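You operate a simulated robot arm through the tools that you are given. There is no shell and no other tool.

The job below is to be done with a simulated robot arm. You get a single attempt, and the scene is never put back.

## Task
Drives off on machine 2, wipe shaft 537, shut it in the case.
Fine: the wooden case; pad back in its place. What is to be rubbed or washed off counts as gone when no trace of it is left.
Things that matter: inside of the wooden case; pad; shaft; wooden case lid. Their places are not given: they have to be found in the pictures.

The check looks at the end state, three seconds after you hand in, the way a careful person would. Anything else that was tipped, shoved, dropped, spilled or broken makes it a failure.

## Robot
A 6-joint arm with a two-finger gripper, fixed in place. Base frame: the origin is on the floor under the middle of its stand, x ahead of it, y to its left, z up; the work surface is at about z = 710. Lengths are in mm, angles in degrees, forces in N, time in s.
With the tool pointing down near the work surface it reaches from about 500 to 820 mm from the base axis. Its first joint turns from -166.0 to 166.0 degrees. Payload 1.66 kg.
The tool frame sits at the grasp point between the pads (the TCP): z along the fingers, y along the line on which they close. The tips reach 16 mm beyond it. The gripper opens to 111 mm; its body begins 104 mm behind the TCP.
Orientation is that of the tool frame in the base frame, as a unit quaternion [w, x, y, z]. With the fingers straight down and closing along the base's y, the tool's x points along the base's -x, its y along +y and its z along -z.

## Interface
- The arm moves only by the tool apply_moves. Its argument "motion" is a list of rows, each an object of numbers (a shift or turn left out is 0, a gripper value left out holds the last): "x", "y", "z": the shift along the tool's x, y, z in units of 30 mm (1.0 is 30 mm); "rx", "ry", "rz": the turn, a rotation vector about the tool's x, y, z in units of 5 degrees (1.0 is 5 degrees); "hand": the finger opening in m, from 0 to 0.111. In form: [{"x": .., "y": .., "z": .., "rx": .., "ry": .., "rz": .., "hand": ..}, ...]. A call has 1 to 20 rows; each row shifts and turns the commanded pose from where the row before left it, along the tool's axes as they then stand. A call with a number of a shift or a turn outside -1 to 1 is refused whole. Each row takes 0.2 s and may step no farther than 50 mm and 8.6 degrees from the row before; otherwise, or with a gripper value out of range, the whole call is refused. Where a pose cannot be reached the arm comes as near as it can. A force on the tool above 40 N (or 10 N above the force at the start of the call, whichever is more), or a blocked arm, ends the call early, and 0.2 s more pass. Each finger travels about 169.8 mm/s and halts on what it meets, pressing with about 21 N; the grip force reading is that of the motor and also rises with nothing between the fingers. The clock runs only during rows and for 0.2 s after the last one: add rows that do not move to give the fingers time. The reply holds the time, the measured pose of the TCP, the force on the tool along the base axes, the opening and the grip force, in the units named above and with some noise, with the torque about the TCP (base axes, N m) and any sound that the robot's microphone picked up, and new pictures: "pictures" is both (left out), scene, wrist or none.
- Cameras (640 x 400 px; columns grow to the right, rows downward): "scene" is fixed at [222.1, -650.6, 1322]; the picture's right is [0.89, -0.46, 0.00], its down [-0.17, -0.33, -0.93] and it looks along [0.43, 0.82, -0.38] (base axes); focal length 338 px, centre (320, 200). "wrist" rides on the gripper at [70, 14, -143] in the tool frame; the picture's right is [-0.19, 0.98, 0.00], its down [-0.87, -0.17, -0.47] and it looks along [-0.46, -0.09, 0.88] (tool axes); focal length 230 px, centre (320, 200).
- move_column(by): moves the trunk up (or, below 0, down) by that many mm; the arm rides with it, the base frame stays. It gives what a move gives, with no picture.
- point_at(camera, pixels): there is no depth. For up to 12 entries [column, row, z] of the newest picture of that camera ("zoom" is the newest enlarged one), the place [x, y] in the base frame at which the ray of that pixel passes the height z, good to about 2 mm. The clock stands still meanwhile.
- enlarge(camera, box): a new picture of the part [left, top, right, bottom] of that camera's present view, enlarged. The clock stands still meanwhile.
- finish_job(): hands the job in; it is judged then, once.

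Leave the gripper open and the arm clear of the work at the hand-in unless told otherwise.

The tools are called after "Emit:" as a command line: name --argument value ..., lists and objects as JSON in quotes. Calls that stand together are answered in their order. apply_moves: Moves the arm, as the interface text tells. Its arguments: {"type":"object","properties":{"motion":{"type":"array"},"pictures":{"type":"string","enum":["both","scene","wrist","none"]}},"required":["motion"]} The other tools are called the same way: move_column (by) moves the trunk up or down; point_at (camera, pixels) gives the place at which the rays of pixels pass given heights; enlarge (camera, box) takes an enlarged picture of a part of a camera's view; finish_job () hands the job in.

At the start:

```text
t: 0.0
position: [403.7, 47.7, 1117.8]
tool_rot: [-0.001, 0.0, 1.0, 0.0]
ft_force: [-0.4, -0.8, 1.0]
torque: [0.01, -0.01, 0.01]
width: 111.0
finger_force: 0.0
trunk travel left (down, up): [-100.0, 490.0]
```

scene: 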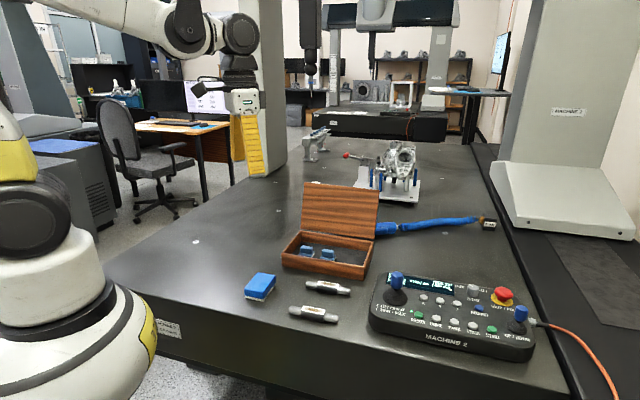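
wrist: 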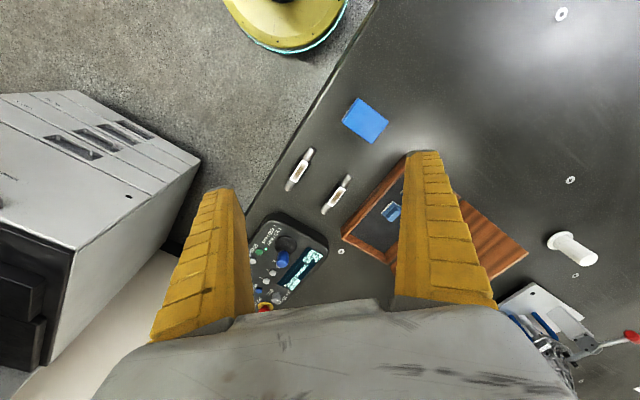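

I see a control panel labelled MACHINE 2 (scene about 450,315), two shafts (about 327,287 and 313,314), a blue pad (260,287) and an open wooden case (330,235). I'll enlarge these areas to read the labels.

Emit:
enlarge --camera "scene" --box '[360, 260, 560, 370]'

Emit:
enlarge --camera "scene" --box '[230, 255, 370, 340]'

Emit:
enlarge --camera "scene" --box '[270, 170, 400, 290]'

Emit:
enlarge --camera "wrist" --box '[230, 80, 430, 310]'

```text
3.20 times, centred on (460, 315) of scene
```

zoom: 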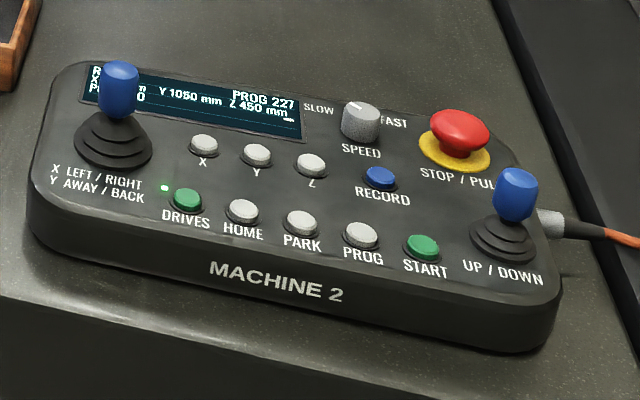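

```text
4.57 times, centred on (300, 298) of scene
```

zoom: 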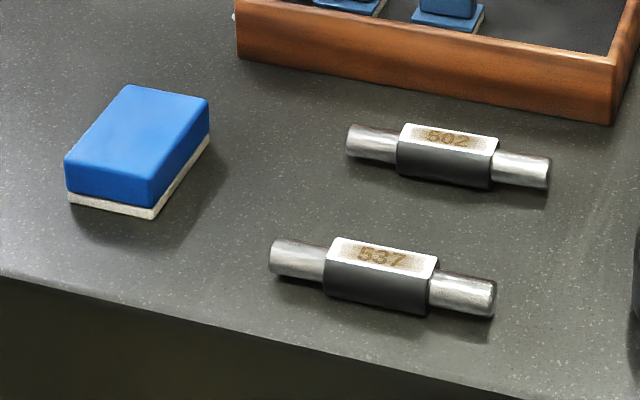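

```text
3.33 times, centred on (335, 230) of scene
```

zoom: 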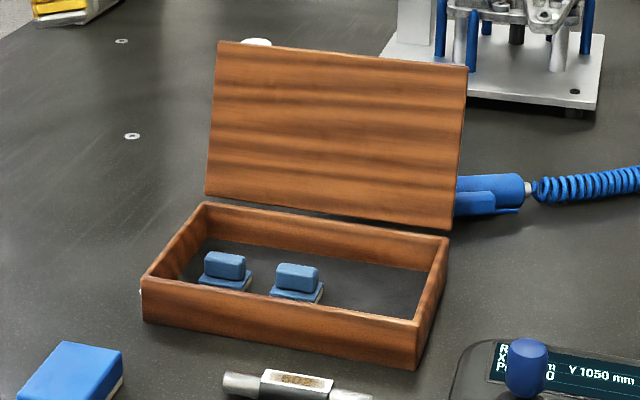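

```text
1.74 times, centred on (330, 195) of wrist
```

zoom: 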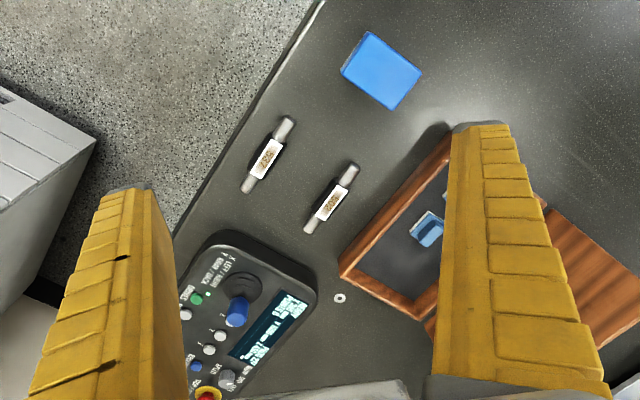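

The DRIVES lamp on MACHINE 2 is lit green. Shaft 537 is the front one, with a brownish smear on its white face, and the pad has a white felt underside. Next I'll locate these things with scene pixels at guessed heights.

Emit:
point_at --camera "scene" --pixels '[[244.9, 299.1, 710], [263.5, 301.9, 710], [275.9, 284.9, 710], [244.2, 289.2, 735], [262.4, 293.2, 735], [275.5, 276.1, 735], [257.8, 272.8, 735], [289, 310, 722], [338.3, 319.4, 722], [313.8, 310, 735], [328, 284.4, 735], [418.1, 314.4, 750]]'

Emit:
point_at --camera "scene" --pixels '[[281.9, 266, 710], [363.5, 280.4, 710], [364.4, 266.9, 740], [281.9, 253.4, 740], [300.5, 230.9, 740], [373.1, 241.4, 740], [300.5, 227.9, 740], [374, 238.4, 740], [379.1, 190.1, 860], [304.4, 182.6, 860], [379.1, 190.1, 840], [304.4, 182.6, 840]]'

Emit:
point_at --camera "wrist" --pixels '[[361, 98, 735], [388, 114, 735], [368, 143, 735], [342, 123, 735], [300, 168, 735], [337, 195, 735], [343, 238, 745], [528, 254, 840], [261, 252, 750]]'

```text
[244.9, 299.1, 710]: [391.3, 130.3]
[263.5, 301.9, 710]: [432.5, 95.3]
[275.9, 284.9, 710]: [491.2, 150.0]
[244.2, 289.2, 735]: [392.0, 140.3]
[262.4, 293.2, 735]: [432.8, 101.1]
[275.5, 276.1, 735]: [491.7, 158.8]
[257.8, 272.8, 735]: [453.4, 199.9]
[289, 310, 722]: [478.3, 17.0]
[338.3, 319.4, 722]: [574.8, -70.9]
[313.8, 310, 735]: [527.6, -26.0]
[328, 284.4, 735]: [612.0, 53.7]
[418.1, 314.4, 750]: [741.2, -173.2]
```

```text
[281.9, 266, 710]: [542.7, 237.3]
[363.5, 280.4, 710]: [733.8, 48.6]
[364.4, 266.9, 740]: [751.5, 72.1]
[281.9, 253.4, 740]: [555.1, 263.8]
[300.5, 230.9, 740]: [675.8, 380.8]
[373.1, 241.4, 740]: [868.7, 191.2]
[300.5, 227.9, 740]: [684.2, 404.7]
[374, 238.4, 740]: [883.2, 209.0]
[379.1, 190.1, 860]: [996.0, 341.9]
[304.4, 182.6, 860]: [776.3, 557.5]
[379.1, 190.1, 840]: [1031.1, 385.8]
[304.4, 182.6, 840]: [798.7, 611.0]
```

```text
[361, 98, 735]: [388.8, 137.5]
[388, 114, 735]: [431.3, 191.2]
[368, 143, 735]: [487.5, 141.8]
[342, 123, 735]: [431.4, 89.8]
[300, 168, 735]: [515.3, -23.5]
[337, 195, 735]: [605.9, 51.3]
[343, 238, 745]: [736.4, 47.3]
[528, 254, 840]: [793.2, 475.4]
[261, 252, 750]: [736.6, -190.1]
```

From these points I estimate:
- Pad: about (439,141), turned 45°.
- Shaft 537: about (527,-27), lying along (1,-1).
- Case: centre about (697,199), roughly 267 x 162 x 50, with the lid about 105° open.
- DRIVES button: about (728,-184,763).

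I'll move above the pendant for a close look with the wrist camera before I press anything.

Emit:
apply_moves --motion '[{"x": -0.9, "y": -0.77, "z": 0.4, "hand": 0.05}, {"x": -0.9, "y": -0.77, "z": 0.4}, {"x": -0.9, "y": -0.77, "z": 0.4}, {"x": -0.9, "y": -0.77, "z": 0.4}, {"x": -0.9, "y": -0.77, "z": 0.4}, {"x": -0.9, "y": -0.77, "z": 0.4}, {"x": -0.9, "y": -0.77, "z": 0.4}, {"x": -0.9, "y": -0.77, "z": 0.4}, {"x": -0.9, "y": -0.77, "z": 0.4}, {"x": -0.9, "y": -0.77, "z": 0.4}, {}]'

```text
t: 2.4
position: [674.1, -186.7, 998.7]
tool_rot: [0.0, 0.001, 1.0, 0.001]
ft_force: [0.7, 0.0, 0.3]
torque: [0.01, 0.02, -0.01]
width: 52.5
finger_force: 1.7
trunk travel left (down, up): [-100.0, 490.0]
```

scene: 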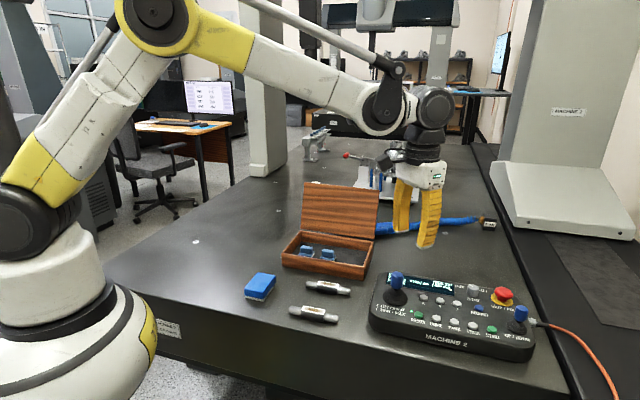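
wrist: 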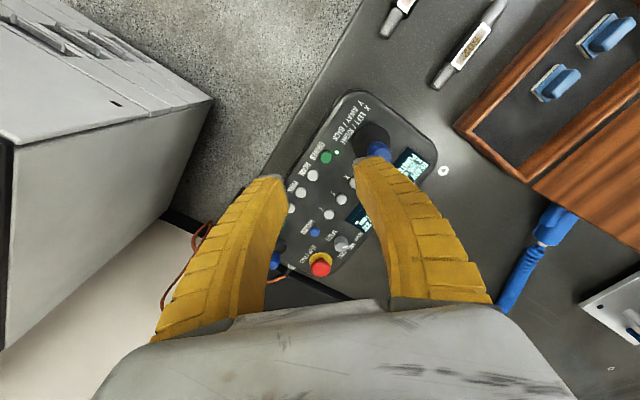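

The DRIVES button shows in the wrist view at about (326,157), with its green lamp beside it. I'll enlarge this view and measure.

Emit:
enlarge --camera "wrist" --box '[260, 80, 460, 205]'

Emit:
point_at --camera "wrist" --pixels '[[326, 157, 763], [313, 175, 755], [350, 91, 750], [439, 155, 750], [378, 150, 800], [462, 127, 760], [481, 160, 710]]'

Emit:
enlarge --camera "wrist" --box '[440, 0, 640, 190]'

Emit:
enlarge --camera "scene" --box '[340, 130, 500, 260]'

```text
3.20 times, centred on (360, 142) of wrist
```

zoom: 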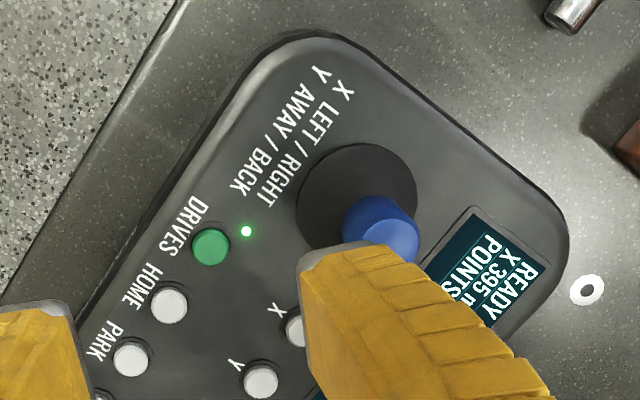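

```text
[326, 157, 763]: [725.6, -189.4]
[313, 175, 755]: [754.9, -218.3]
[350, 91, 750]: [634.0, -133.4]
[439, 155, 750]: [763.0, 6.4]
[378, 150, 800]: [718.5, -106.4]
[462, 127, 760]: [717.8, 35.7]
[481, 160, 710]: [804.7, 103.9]
```

```text
2.11 times, centred on (540, 95) of wrist
```

zoom: 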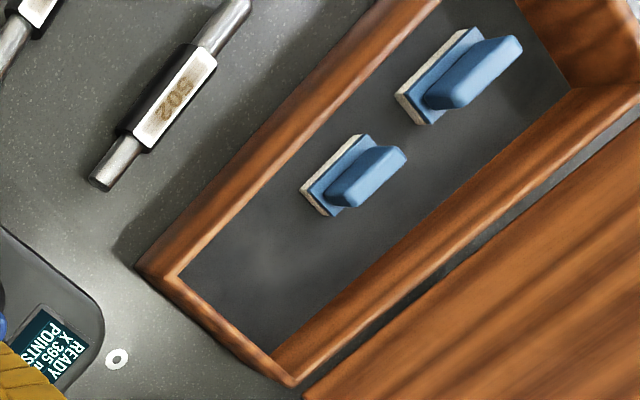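

```text
3.08 times, centred on (420, 195) of scene
```

zoom: 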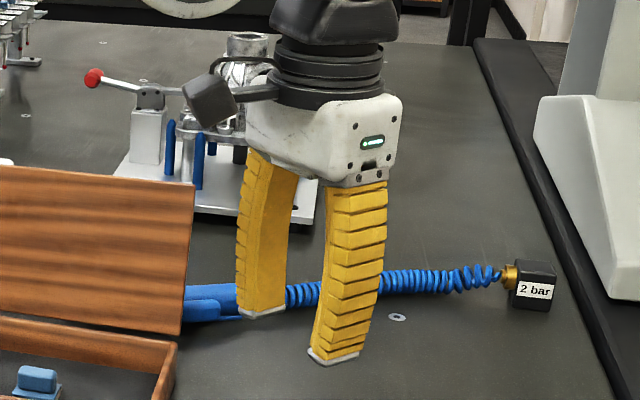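

The button triangulates to about (724,-189,769), with HOME about 42 mm further along the row. I'll close the gripper and turn 45°, so the narrow side of the fingers lies along the button row. Then I'll come to rest above the button.

Emit:
apply_moves --motion '[{"rz": 1, "hand": 0.0}, {"rz": 1}, {"rz": 1}, {"rz": 1}, {"rz": 1}, {"rz": 1}, {"rz": 1}, {"rz": 1}, {"rz": 1}, {"z": 1}, {"z": 1}, {"z": 1}, {}]'

```text
t: 5.2
position: [674.9, -180.5, 905.6]
tool_rot: [0.0, 0.383, 0.924, -0.001]
ft_force: [0.1, 0.4, 0.4]
torque: [-0.02, 0.0, 0.0]
width: 0.0
finger_force: 20.9
trunk travel left (down, up): [-100.0, 490.0]
```

scene: 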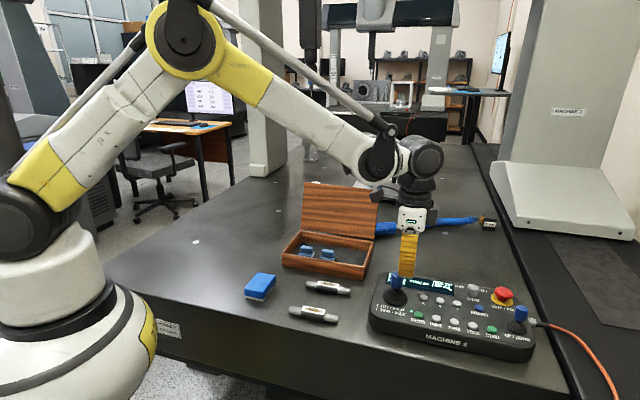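
wrist: 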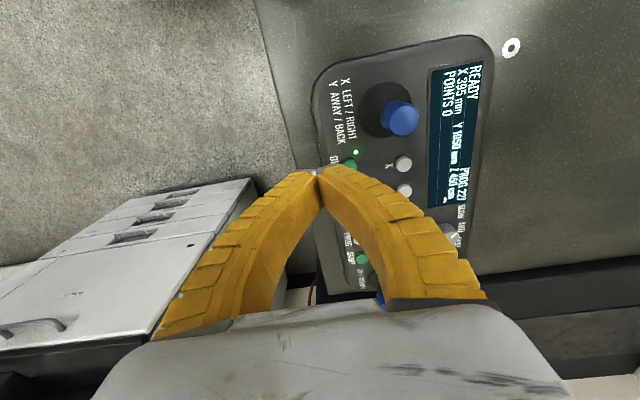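

The closed fingers taper to a narrow tip. I'll shift over the button and drop to about 40 mm above it.

Emit:
apply_moves --motion '[{"x": -0.44, "y": 0.35, "z": 0.2}, {"x": -0.44, "y": 0.35, "z": 0.3}, {"x": -0.44, "y": 0.35, "z": 0.5}, {"z": 0.8}, {"z": 0.9}, {}]'

Emit:
enlarge --camera "scene" --box '[360, 220, 560, 345]'

Emit:
enlarge --camera "wrist" --box '[240, 100, 400, 200]'

```text
t: 6.6
position: [724.4, -187.8, 828.6]
tool_rot: [0.0, 0.382, 0.924, 0.0]
ft_force: [-0.1, -0.6, 0.0]
torque: [0.02, -0.03, 0.0]
width: 0.0
finger_force: 21.0
trunk travel left (down, up): [-100.0, 490.0]
```

scene: 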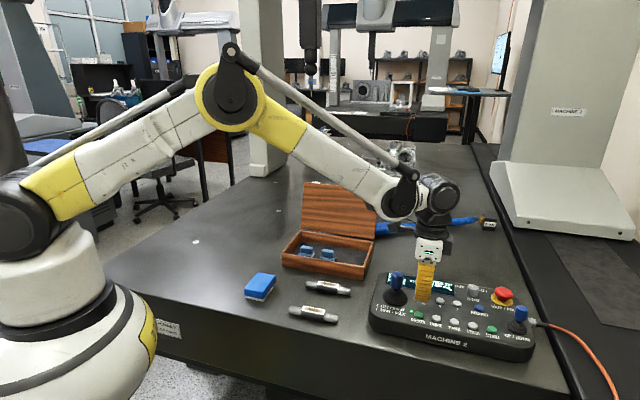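
wrist: 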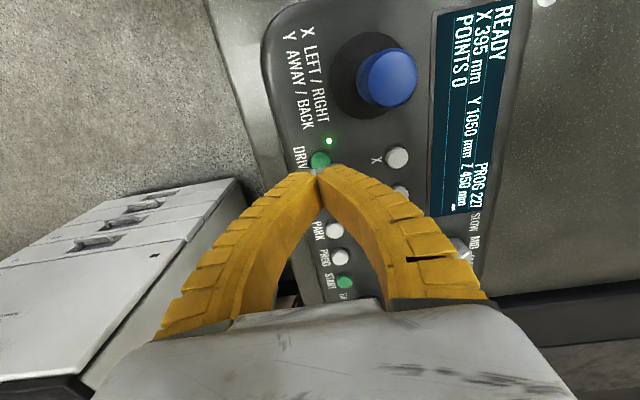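

```text
3.20 times, centred on (460, 282) of scene
```

zoom: 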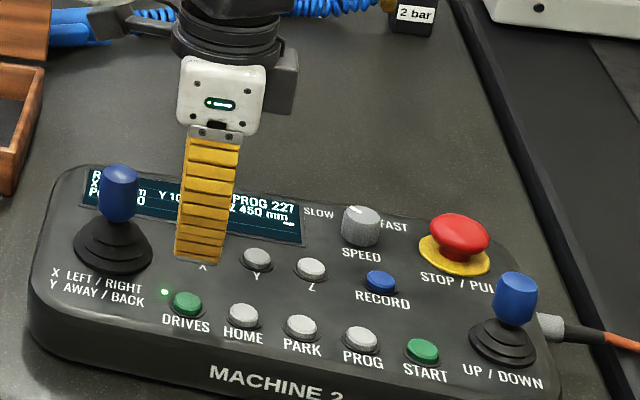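

```text
4.00 times, centred on (320, 150) of wrist
```

zoom: 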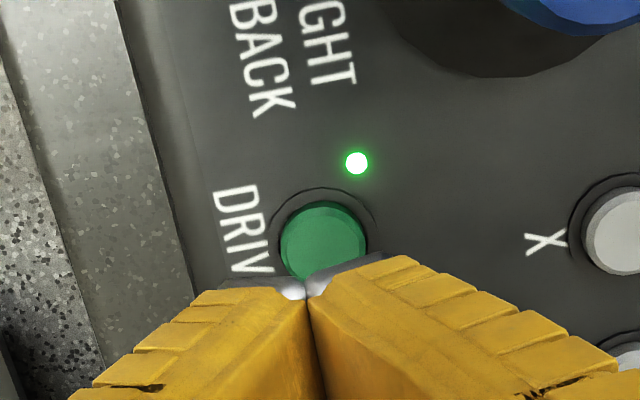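

The tip sits just beside the button in this view. I'll recompute the button centre from the closer picture and check where the tip would land.

Emit:
point_at --camera "wrist" --pixels '[[320.75, 160.5, 769], [320.75, 160.5, 764], [309.5, 160.5, 766], [331.5, 160.5, 766], [397, 157, 766], [335, 231, 766], [318, 173, 812], [318, 173, 769]]'

Emit:
point_at --camera "scene" --pixels '[[418.3, 313.8, 769], [418.3, 313.8, 764], [415, 300, 769], [421, 301, 812]]'

```text
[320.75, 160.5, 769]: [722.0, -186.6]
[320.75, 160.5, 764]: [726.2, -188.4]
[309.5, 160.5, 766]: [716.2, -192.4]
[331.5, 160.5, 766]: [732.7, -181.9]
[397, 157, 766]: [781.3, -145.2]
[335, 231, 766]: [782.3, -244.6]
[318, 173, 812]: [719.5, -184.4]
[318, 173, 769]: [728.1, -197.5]
```

```text
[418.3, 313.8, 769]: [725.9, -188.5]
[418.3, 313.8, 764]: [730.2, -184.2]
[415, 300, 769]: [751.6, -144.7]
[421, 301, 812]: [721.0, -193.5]
```

Both views agree that the button is at about (724,-188,768) and the tip is right above it. I'll lower to just above the button, then press in small steps while watching the force.

Emit:
apply_moves --motion '[{"z": 0.5}, {"z": 0.5}, {"z": 0.27}, {}]' --pictures "scene"

Emit:
enlarge --camera "scene" --box '[370, 240, 490, 340]'

```text
t: 7.6
position: [724.0, -190.1, 788.7]
tool_rot: [0.001, 0.383, 0.924, 0.001]
ft_force: [0.8, 0.1, 0.1]
torque: [0.01, 0.02, -0.03]
width: 0.0
finger_force: 21.0
trunk travel left (down, up): [-100.0, 490.0]
```

scene: 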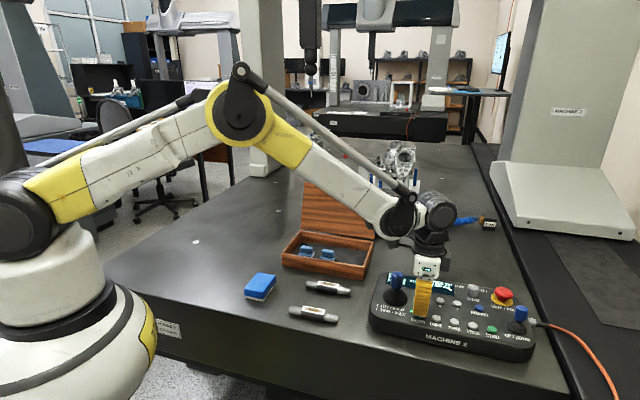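

```text
4.00 times, centred on (430, 290) of scene
```

zoom: 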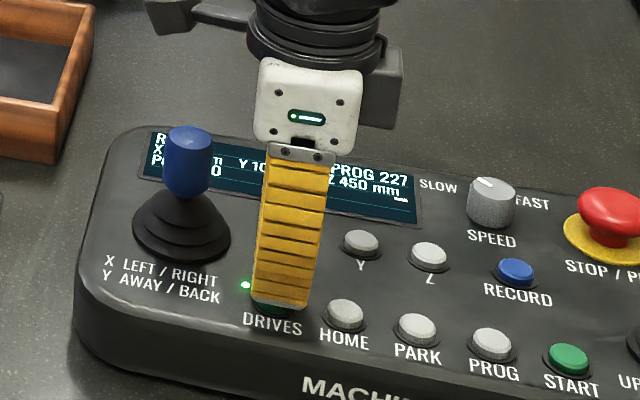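

The tip is a few millimetres above DRIVES and clear of the joystick and HOME. I'll press down in 1.5 mm steps.

Emit:
apply_moves --motion '[{"z": 0.05}, {"z": 0.05}, {"z": 0.05}, {"z": 0.05}]' --pictures "scene"

Emit:
enlarge --camera "scene" --box '[370, 240, 490, 340]'

```text
t: 8.6
position: [723.8, -188.6, 784.2]
tool_rot: [0.0, 0.383, 0.924, 0.0]
ft_force: [0.1, 0.0, -0.7]
torque: [0.0, 0.0, 0.02]
width: 0.2
finger_force: 20.7
trunk travel left (down, up): [-100.0, 490.0]
```

scene: 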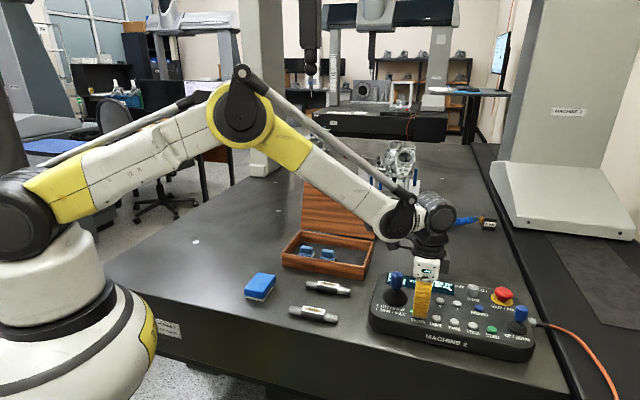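

```text
4.00 times, centred on (430, 290) of scene
```

zoom: 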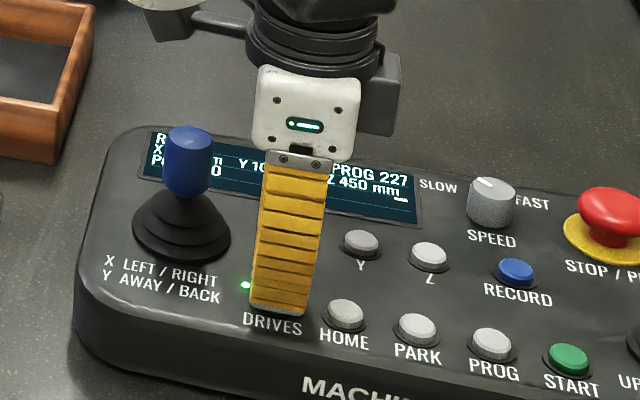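

There is no contact force yet and the lamp is still on. I'll keep lowering in small steps.

Emit:
apply_moves --motion '[{"z": 0.05}, {"z": 0.05}, {}]' --pictures "scene"

Emit:
enlarge --camera "scene" --box '[370, 240, 490, 340]'

```text
t: 9.4
position: [722.3, -190.0, 780.4]
tool_rot: [0.0, 0.383, 0.924, -0.001]
ft_force: [-0.5, 0.1, 0.3]
torque: [-0.01, -0.03, 0.0]
width: 0.1
finger_force: 20.5
trunk travel left (down, up): [-100.0, 490.0]
```

scene: 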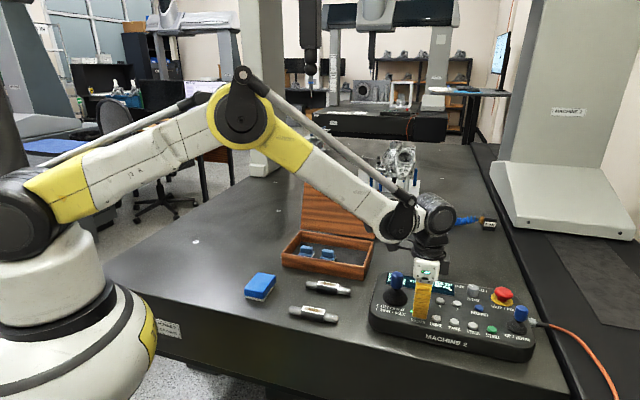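

```text
4.00 times, centred on (430, 290) of scene
```

zoom: 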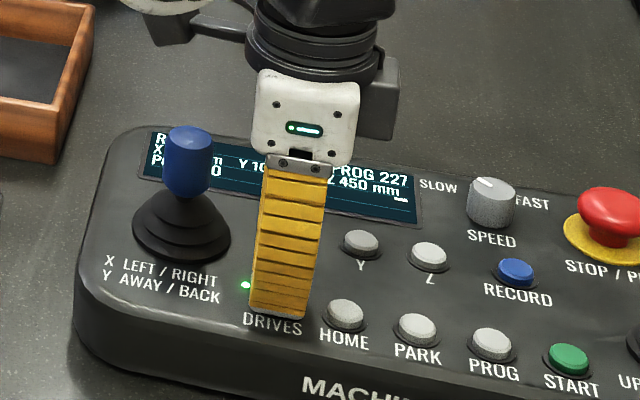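

The force is still zero with the tip at about z 765. I'll go on down step by step.

Emit:
apply_moves --motion '[{"z": 0.05}, {}]' --pictures "none"

```text
t: 10.0
position: [724.1, -189.0, 779.0]
tool_rot: [-0.001, 0.383, 0.924, 0.0]
ft_force: [0.7, 0.0, 0.6]
torque: [0.0, -0.01, -0.01]
width: 0.0
finger_force: 21.4
trunk travel left (down, up): [-100.0, 490.0]
```

Still no contact, so I'll go down another small step.

Emit:
apply_moves --motion '[{"z": 0.05}, {}]' --pictures "none"

Emit:
enlarge --camera "scene" --box '[390, 270, 450, 330]'

```text
t: 10.6
position: [723.3, -190.1, 776.5]
tool_rot: [0.0, 0.382, 0.924, 0.0]
ft_force: [-0.2, -0.4, 1.3]
torque: [0.0, -0.05, -0.04]
width: 0.1
finger_force: 20.6
trunk travel left (down, up): [-100.0, 490.0]
```

```text
6.67 times, centred on (420, 300) of scene
```

zoom: 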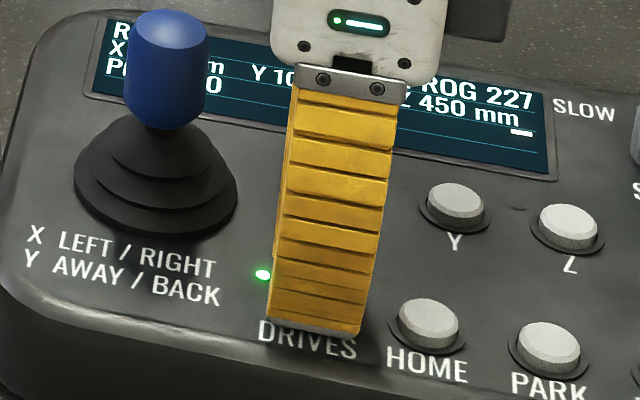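

The force is starting to show at about 1.3 N and the tip looks very close to the panel. I'll take another step.

Emit:
apply_moves --motion '[{"z": 0.04}, {}]' --pictures "none"

Emit:
enlarge --camera "scene" --box '[390, 270, 450, 330]'

```text
t: 11.2
position: [721.8, -189.9, 776.7]
tool_rot: [0.0, 0.383, 0.924, 0.001]
ft_force: [1.1, -0.8, 2.1]
torque: [0.04, -0.02, 0.02]
width: 0.2
finger_force: 21.0
trunk travel left (down, up): [-100.0, 490.0]
heard: click
```

```text
6.67 times, centred on (420, 300) of scene
```

zoom: 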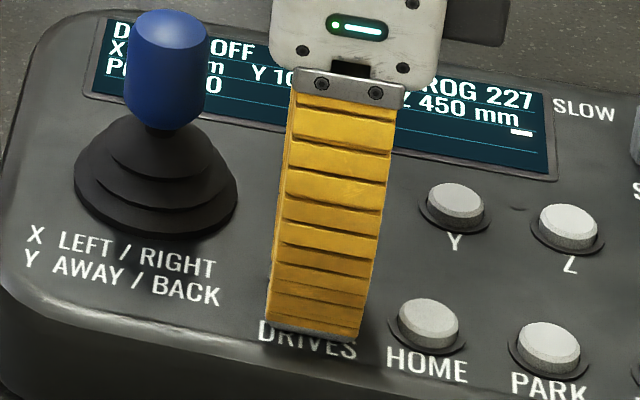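

I heard a click. The display now reads "…OFF" and the lamp is out. I'll lift straight up and confirm.

Emit:
apply_moves --motion '[{"z": -0.3}, {"z": -1}, {"z": -1}, {"z": -1}, {"z": -1}, {"z": -1}, {}]'

Emit:
enlarge --camera "scene" --box '[370, 260, 490, 340]'

```text
t: 12.8
position: [724.5, -187.4, 935.6]
tool_rot: [0.0, 0.382, 0.924, 0.0]
ft_force: [0.1, 0.3, 0.2]
torque: [-0.01, -0.01, 0.01]
width: 0.0
finger_force: 20.6
trunk travel left (down, up): [-100.0, 490.0]
```

scene: 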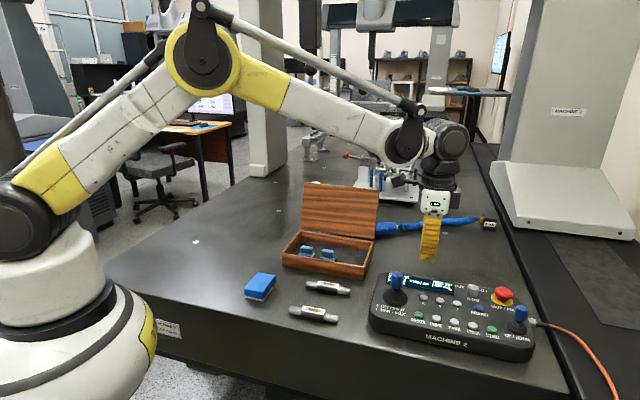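
wrist: 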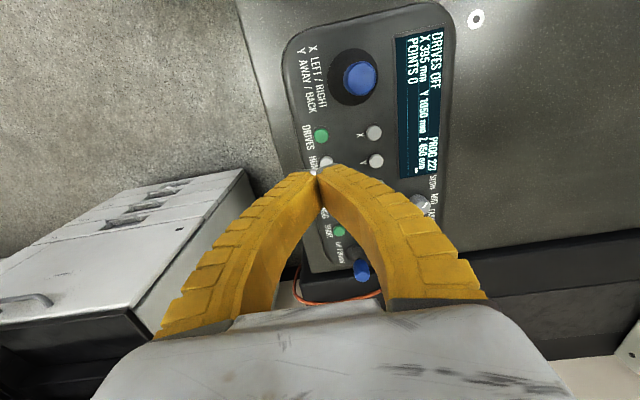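

```text
5.00 times, centred on (430, 300) of scene
```

zoom: 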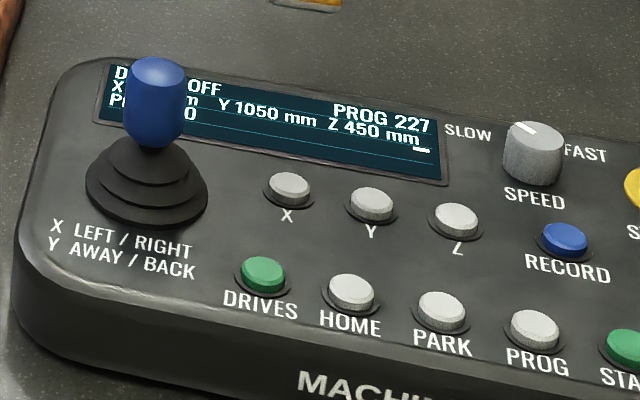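

The display reads "DRIVES OFF" and the lamp is dark, so that part is done. Next I'll move behind shaft 537 to inspect it closely with the wrist camera.

Emit:
apply_moves --motion '[{"x": 0.923, "y": -0.121, "z": 0.2, "hand": 0.111}, {"x": 0.923, "y": -0.121, "z": 0.3}, {"x": 0.923, "y": -0.121, "z": 0.3}, {"x": 0.923, "y": -0.121, "z": 0.4}, {"x": 0.923, "y": -0.121, "z": 0.4}, {"x": 0.923, "y": -0.121, "z": 0.4}, {"x": 0.923, "y": -0.121, "z": 0.4}, {}]'

Emit:
enlarge --camera "wrist" --box '[220, 20, 420, 150]'

```text
t: 14.6
position: [569.1, -70.8, 861.2]
tool_rot: [0.0, 0.383, 0.924, 0.0]
ft_force: [-1.2, -0.2, -0.6]
torque: [-0.02, -0.02, 0.01]
width: 111.1
finger_force: 0.3
trunk travel left (down, up): [-100.0, 490.0]
```

scene: 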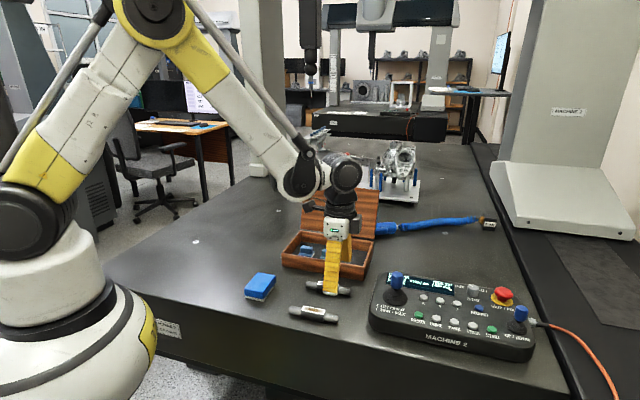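
wrist: 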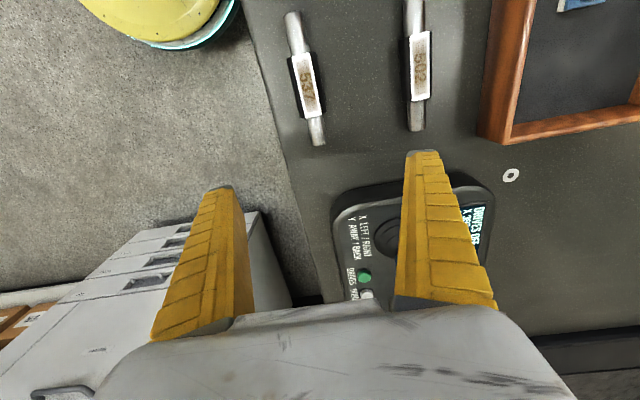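

```text
3.08 times, centred on (320, 85) of wrist
```

zoom: 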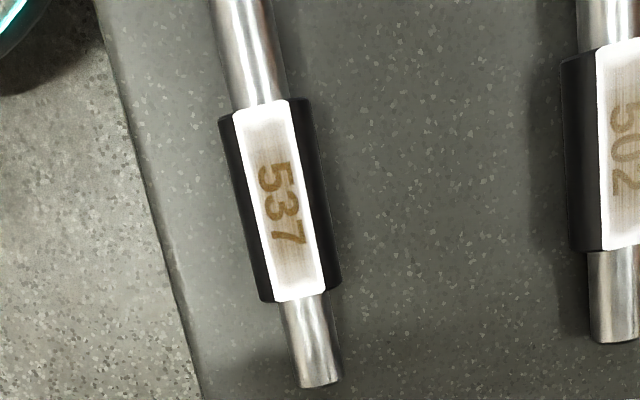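

Shaft 537's white face carries the brown marking and smear. I'll measure its corners and ends, the table edge, and the pad.

Emit:
point_at --camera "wrist" --pixels '[[291.8, 55.8, 735], [311.2, 52.5, 735], [301.5, 117.5, 735], [322.6, 114.9, 735], [293, 12, 725], [319, 144, 725], [307, 85, 735], [309, 85, 738], [413, 2, 725], [416, 130, 725]]'

Emit:
point_at --camera "scene" --pixels '[[313.8, 310, 735], [313.8, 310, 738], [313.8, 310, 741], [289.5, 310, 725], [338, 319, 725]]'

Emit:
enlarge --camera "scene" --box '[280, 265, 360, 330]'

```text
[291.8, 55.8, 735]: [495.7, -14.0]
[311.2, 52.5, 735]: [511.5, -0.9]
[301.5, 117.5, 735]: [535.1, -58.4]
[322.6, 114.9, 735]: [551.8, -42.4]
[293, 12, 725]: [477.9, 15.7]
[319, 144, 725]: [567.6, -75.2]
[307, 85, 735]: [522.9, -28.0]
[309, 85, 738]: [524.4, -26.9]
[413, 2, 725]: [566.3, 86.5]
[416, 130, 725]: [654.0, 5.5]
```

```text
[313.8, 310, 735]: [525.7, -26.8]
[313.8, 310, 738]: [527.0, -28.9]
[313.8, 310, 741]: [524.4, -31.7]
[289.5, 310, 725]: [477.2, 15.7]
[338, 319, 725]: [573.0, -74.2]
```

```text
6.15 times, centred on (320, 298) of scene
```

zoom: 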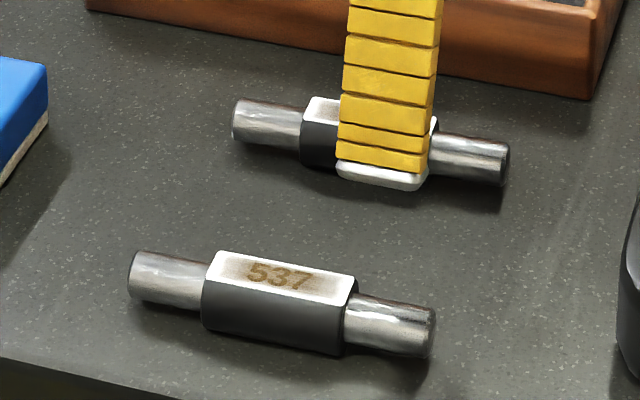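

The shaft's centre is about (525,-28), its axis lies at -45°, and the face is about 57 x 22 mm. Next I'll move so the pad comes into the wrist view ahead of the fingers.

Emit:
apply_moves --motion '[{"x": 0.9, "y": 0.32}, {"x": 0.9, "y": 0.32}, {"x": 0.9, "y": 0.32}, {"x": 0.9, "y": 0.32}, {"x": 0.9, "y": 0.32}, {"x": 0.5, "y": 0.33}, {}]'

Emit:
enlarge --camera "wrist" --box '[220, 20, 420, 150]'

```text
t: 16.2
position: [502.7, 78.5, 863.9]
tool_rot: [0.0, 0.383, 0.924, 0.0]
ft_force: [-0.4, 0.3, -0.1]
torque: [0.04, -0.01, -0.01]
width: 110.9
finger_force: 0.1
trunk travel left (down, up): [-100.0, 490.0]
```

scene: 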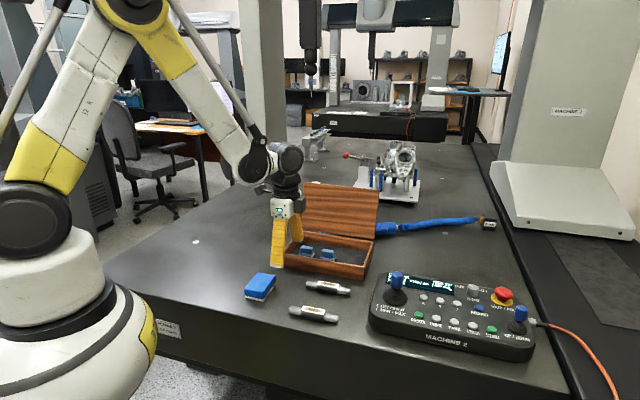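
wrist: 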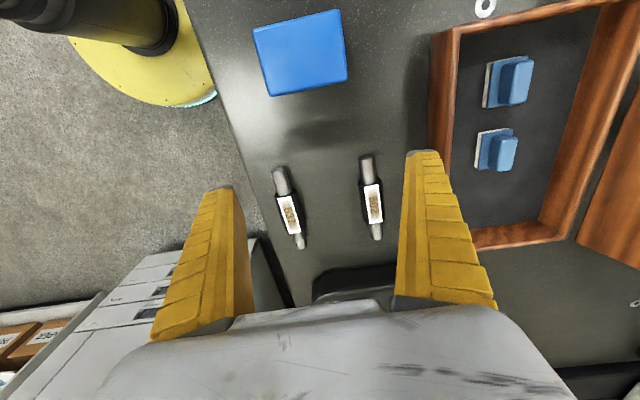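

```text
3.08 times, centred on (320, 85) of wrist
```

zoom: 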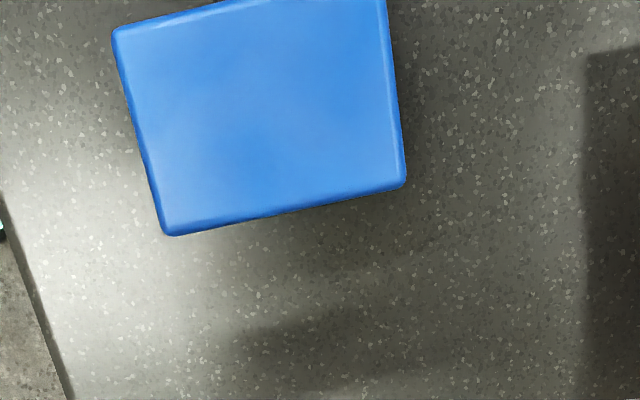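

I can see the pad's blue top and, to the right, the case interior with two small blue blocks. I'll measure the pad corners and the interior features.

Emit:
point_at --camera "wrist" --pixels '[[253.4, 29.2, 741], [341, 10, 741], [347, 80.5, 741], [270.6, 96.4, 741], [253.4, 29.2, 745], [347, 80.5, 745]]'

Emit:
enlarge --camera "wrist" --box '[420, 0, 640, 260]'

Emit:
enlarge --camera "scene" --box '[235, 255, 295, 310]'

```text
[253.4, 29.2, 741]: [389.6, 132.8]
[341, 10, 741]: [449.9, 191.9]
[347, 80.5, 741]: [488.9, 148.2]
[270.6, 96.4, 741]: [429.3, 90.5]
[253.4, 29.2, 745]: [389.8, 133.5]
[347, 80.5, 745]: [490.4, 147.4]
```

```text
1.54 times, centred on (530, 130) of wrist
```

zoom: 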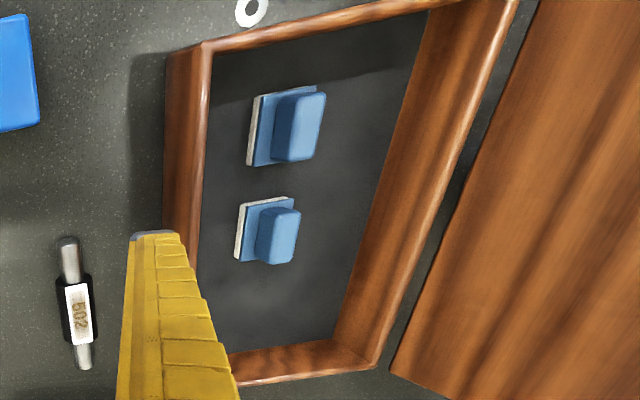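

```text
7.27 times, centred on (265, 282) of scene
```

zoom: 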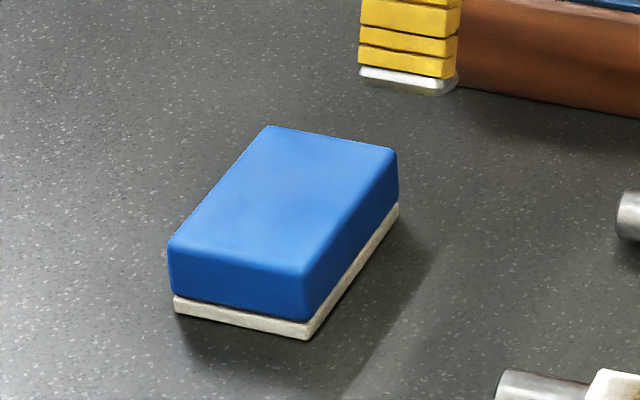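

The pad's centre is about (439.4,140.9), with sides about 84 x 59 mm at 45° and a light felt underside. I'll move above it with the fingers open along the long side and check that the arm really reaches this close in.

Emit:
apply_moves --motion '[{"x": 0.755, "z": 0.3}, {"x": 0.755, "z": 0.5}, {"x": 0.755, "y": -0.014, "z": 0.6}, {"x": 0.755, "z": 0.68}, {}, {}]'

Emit:
enlarge --camera "scene" --box '[220, 200, 340, 310]'

```text
t: 17.6
position: [439.0, 139.4, 800.2]
tool_rot: [0.0, 0.382, 0.924, 0.0]
ft_force: [-0.2, 0.3, -0.5]
torque: [0.03, 0.02, -0.03]
width: 110.8
finger_force: 0.0
trunk travel left (down, up): [-100.0, 490.0]
```

scene: 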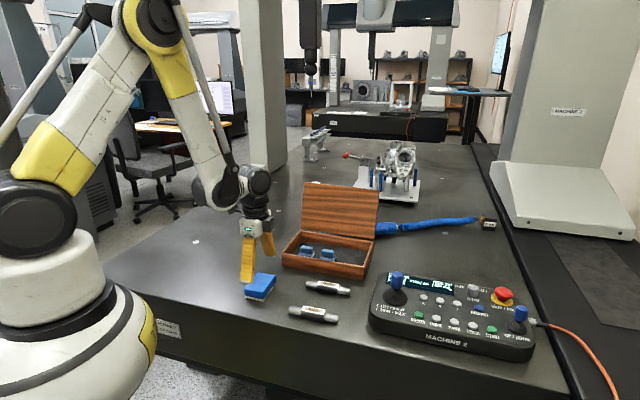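
wrist: 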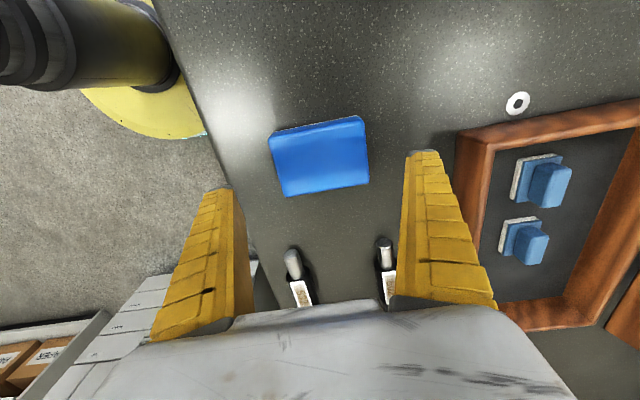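

```text
3.64 times, centred on (280, 255) of scene
```

zoom: 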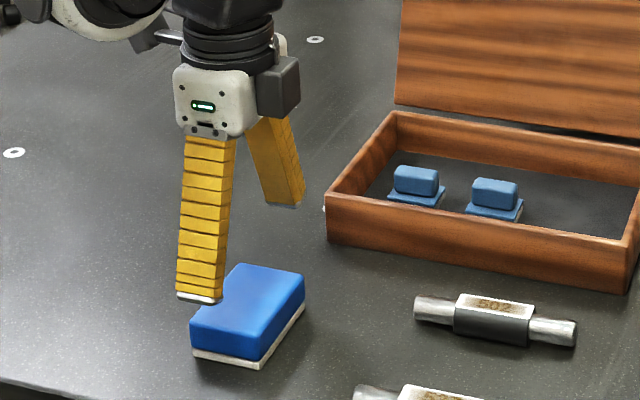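

The arm reaches here without trouble and the pad sits centred between the fingers. I'll descend to grip height (TCP at about 733).

Emit:
apply_moves --motion '[{"z": 0.7}, {"z": 0.7}, {"z": 0.5}, {"z": 0.33}, {}, {}]'

Emit:
enlarge --camera "scene" --box '[220, 220, 320, 310]'

```text
t: 19.0
position: [468.2, 150.9, 761.9]
tool_rot: [-0.002, 0.383, 0.924, -0.001]
ft_force: [-0.8, 0.3, 0.5]
torque: [-0.02, -0.02, 0.03]
width: 110.6
finger_force: 0.0
out of reach, approached as far as the arm can: row 1, 2, 3, 4
trunk travel left (down, up): [-100.0, 490.0]
```

scene: 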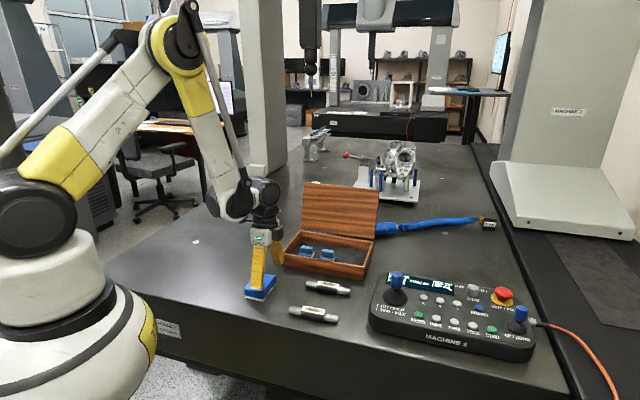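
wrist: 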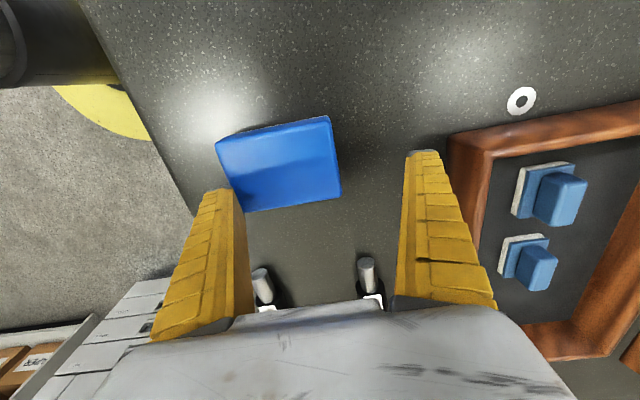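

```text
4.44 times, centred on (270, 265) of scene
```

zoom: 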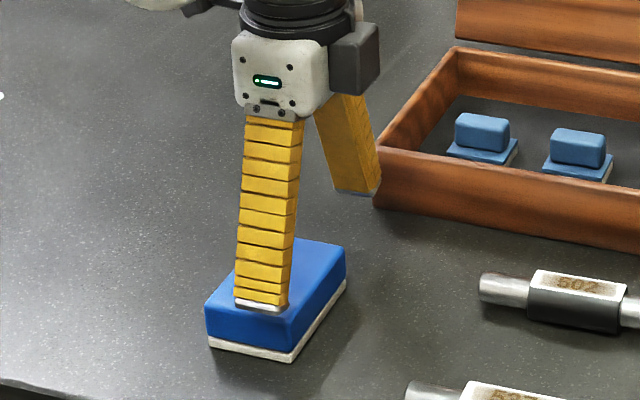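

At this trunk height, going lower pushed the arm outward to (468,151,762), and nothing was touched. I'll go back up first, then lower the trunk so that the pad comes inside the reachable range.

Emit:
apply_moves --motion '[{"z": -0.33}, {"z": -0.5}, {"z": -0.7}, {"z": -0.7}, {"z": -1}, {"z": -1}, {}]' --pictures "scene"

```text
t: 20.6
position: [466.6, 149.2, 890.4]
tool_rot: [0.0, 0.383, 0.924, 0.0]
ft_force: [-0.2, -0.1, -0.4]
torque: [0.03, -0.02, -0.01]
width: 111.0
finger_force: 0.0
trunk travel left (down, up): [-100.0, 490.0]
```

scene: 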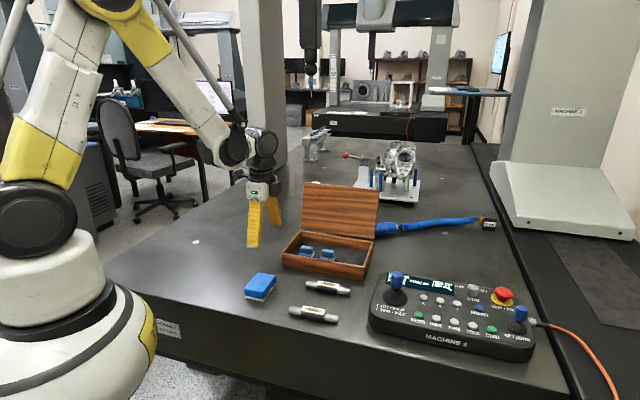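

The commanded pose was reset to where the arm ended up. I'm at z 890 and clear of everything, so I'll lower the trunk by 90 mm.

Emit:
move_column --by -90

```text
t: 21.9
position: [466.4, 148.9, 799.9]
tool_rot: [0.0, 0.383, 0.924, 0.0]
ft_force: [0.4, 0.4, 0.1]
torque: [-0.02, -0.01, -0.05]
width: 110.9
finger_force: 0.0
trunk travel left (down, up): [-10.0, 580.0]
```

The trunk is down and the TCP is at (466.5,149,800). I'll shift back over the pad's centre.

Emit:
apply_moves --motion '[{"x": 0.445, "y": -0.85}, {}, {}]'

Emit:
apply_moves --motion '[{}]' --pictures "none"

Emit:
apply_moves --motion '[{}]' --pictures "none"

```text
t: 22.6
position: [438.4, 140.5, 799.1]
tool_rot: [0.0, 0.383, 0.924, -0.001]
ft_force: [0.2, -0.1, -0.4]
torque: [-0.01, -0.03, -0.01]
width: 111.2
finger_force: 0.0
trunk travel left (down, up): [-10.0, 580.0]
```

scene: 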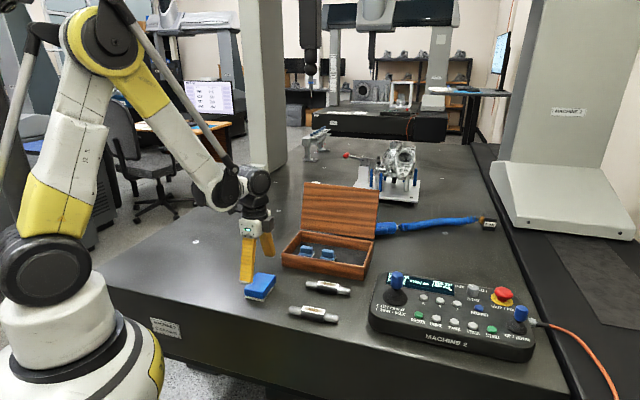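
wrist: 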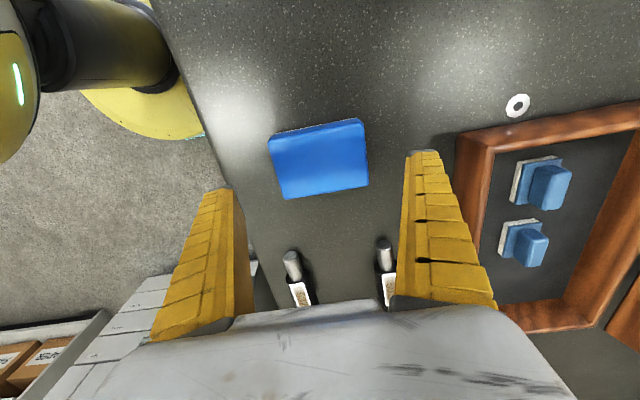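

```text
t: 23.1
position: [438.4, 140.8, 798.8]
tool_rot: [0.0, 0.383, 0.924, 0.0]
ft_force: [-0.5, -0.5, 0.6]
torque: [0.0, -0.01, -0.01]
width: 111.1
finger_force: 0.1
trunk travel left (down, up): [-10.0, 580.0]
```

```text
t: 23.4
position: [438.2, 141.5, 798.4]
tool_rot: [0.0, 0.383, 0.924, -0.001]
ft_force: [0.5, 0.5, 0.2]
torque: [-0.02, 0.02, -0.01]
width: 111.0
finger_force: 0.0
trunk travel left (down, up): [-10.0, 580.0]
```

I'm centred over the pad at (438.3,141,799). I'll descend in stages, first to about 765 (tips still above the pad top), to check reach.

Emit:
apply_moves --motion '[{"z": 0.4}, {"z": 0.4}, {"z": 0.3}, {}]' --pictures "none"

```text
t: 24.4
position: [438.5, 140.4, 766.4]
tool_rot: [0.0, 0.383, 0.924, 0.0]
ft_force: [-0.7, -0.1, 0.1]
torque: [0.03, 0.01, -0.02]
width: 111.0
finger_force: 0.1
trunk travel left (down, up): [-10.0, 580.0]
```

Still in reach with no deviation. I'll go down the remaining 33 mm.

Emit:
apply_moves --motion '[{"z": 0.35}, {"z": 0.35}, {"z": 0.25}, {"z": 0.15}, {}]'

Emit:
enlarge --camera "scene" --box '[220, 220, 320, 310]'

Emit:
enlarge --camera "wrist" --box '[200, 100, 440, 260]'

```text
t: 25.6
position: [439.0, 141.3, 732.7]
tool_rot: [-0.001, 0.383, 0.924, 0.0]
ft_force: [0.8, -0.2, -0.4]
torque: [0.0, 0.0, -0.02]
width: 110.8
finger_force: 0.0
trunk travel left (down, up): [-10.0, 580.0]
```

scene: 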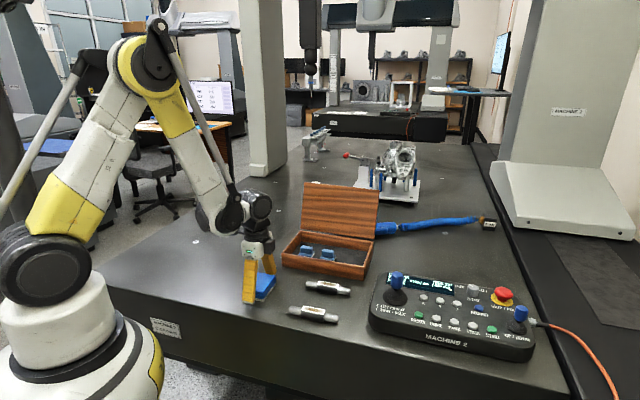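
wrist: 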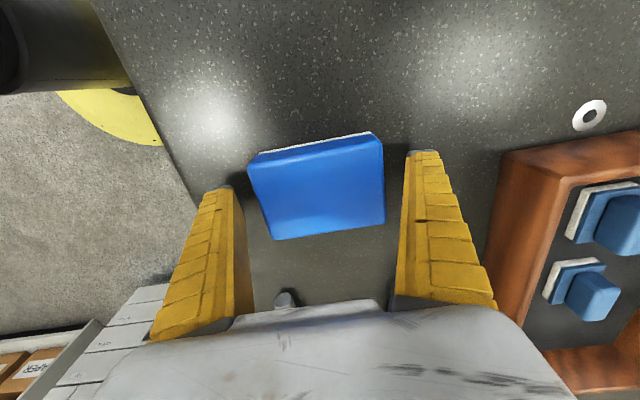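

```text
4.44 times, centred on (270, 265) of scene
```

zoom: 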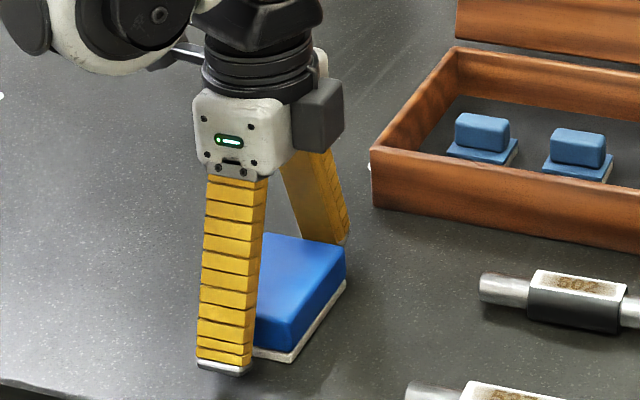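

```text
2.50 times, centred on (320, 180) of wrist
```

zoom: 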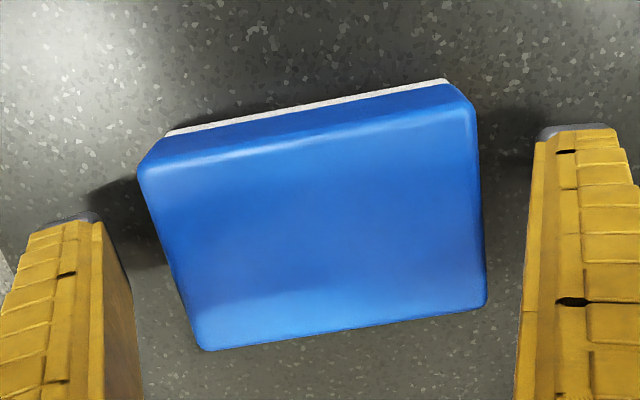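

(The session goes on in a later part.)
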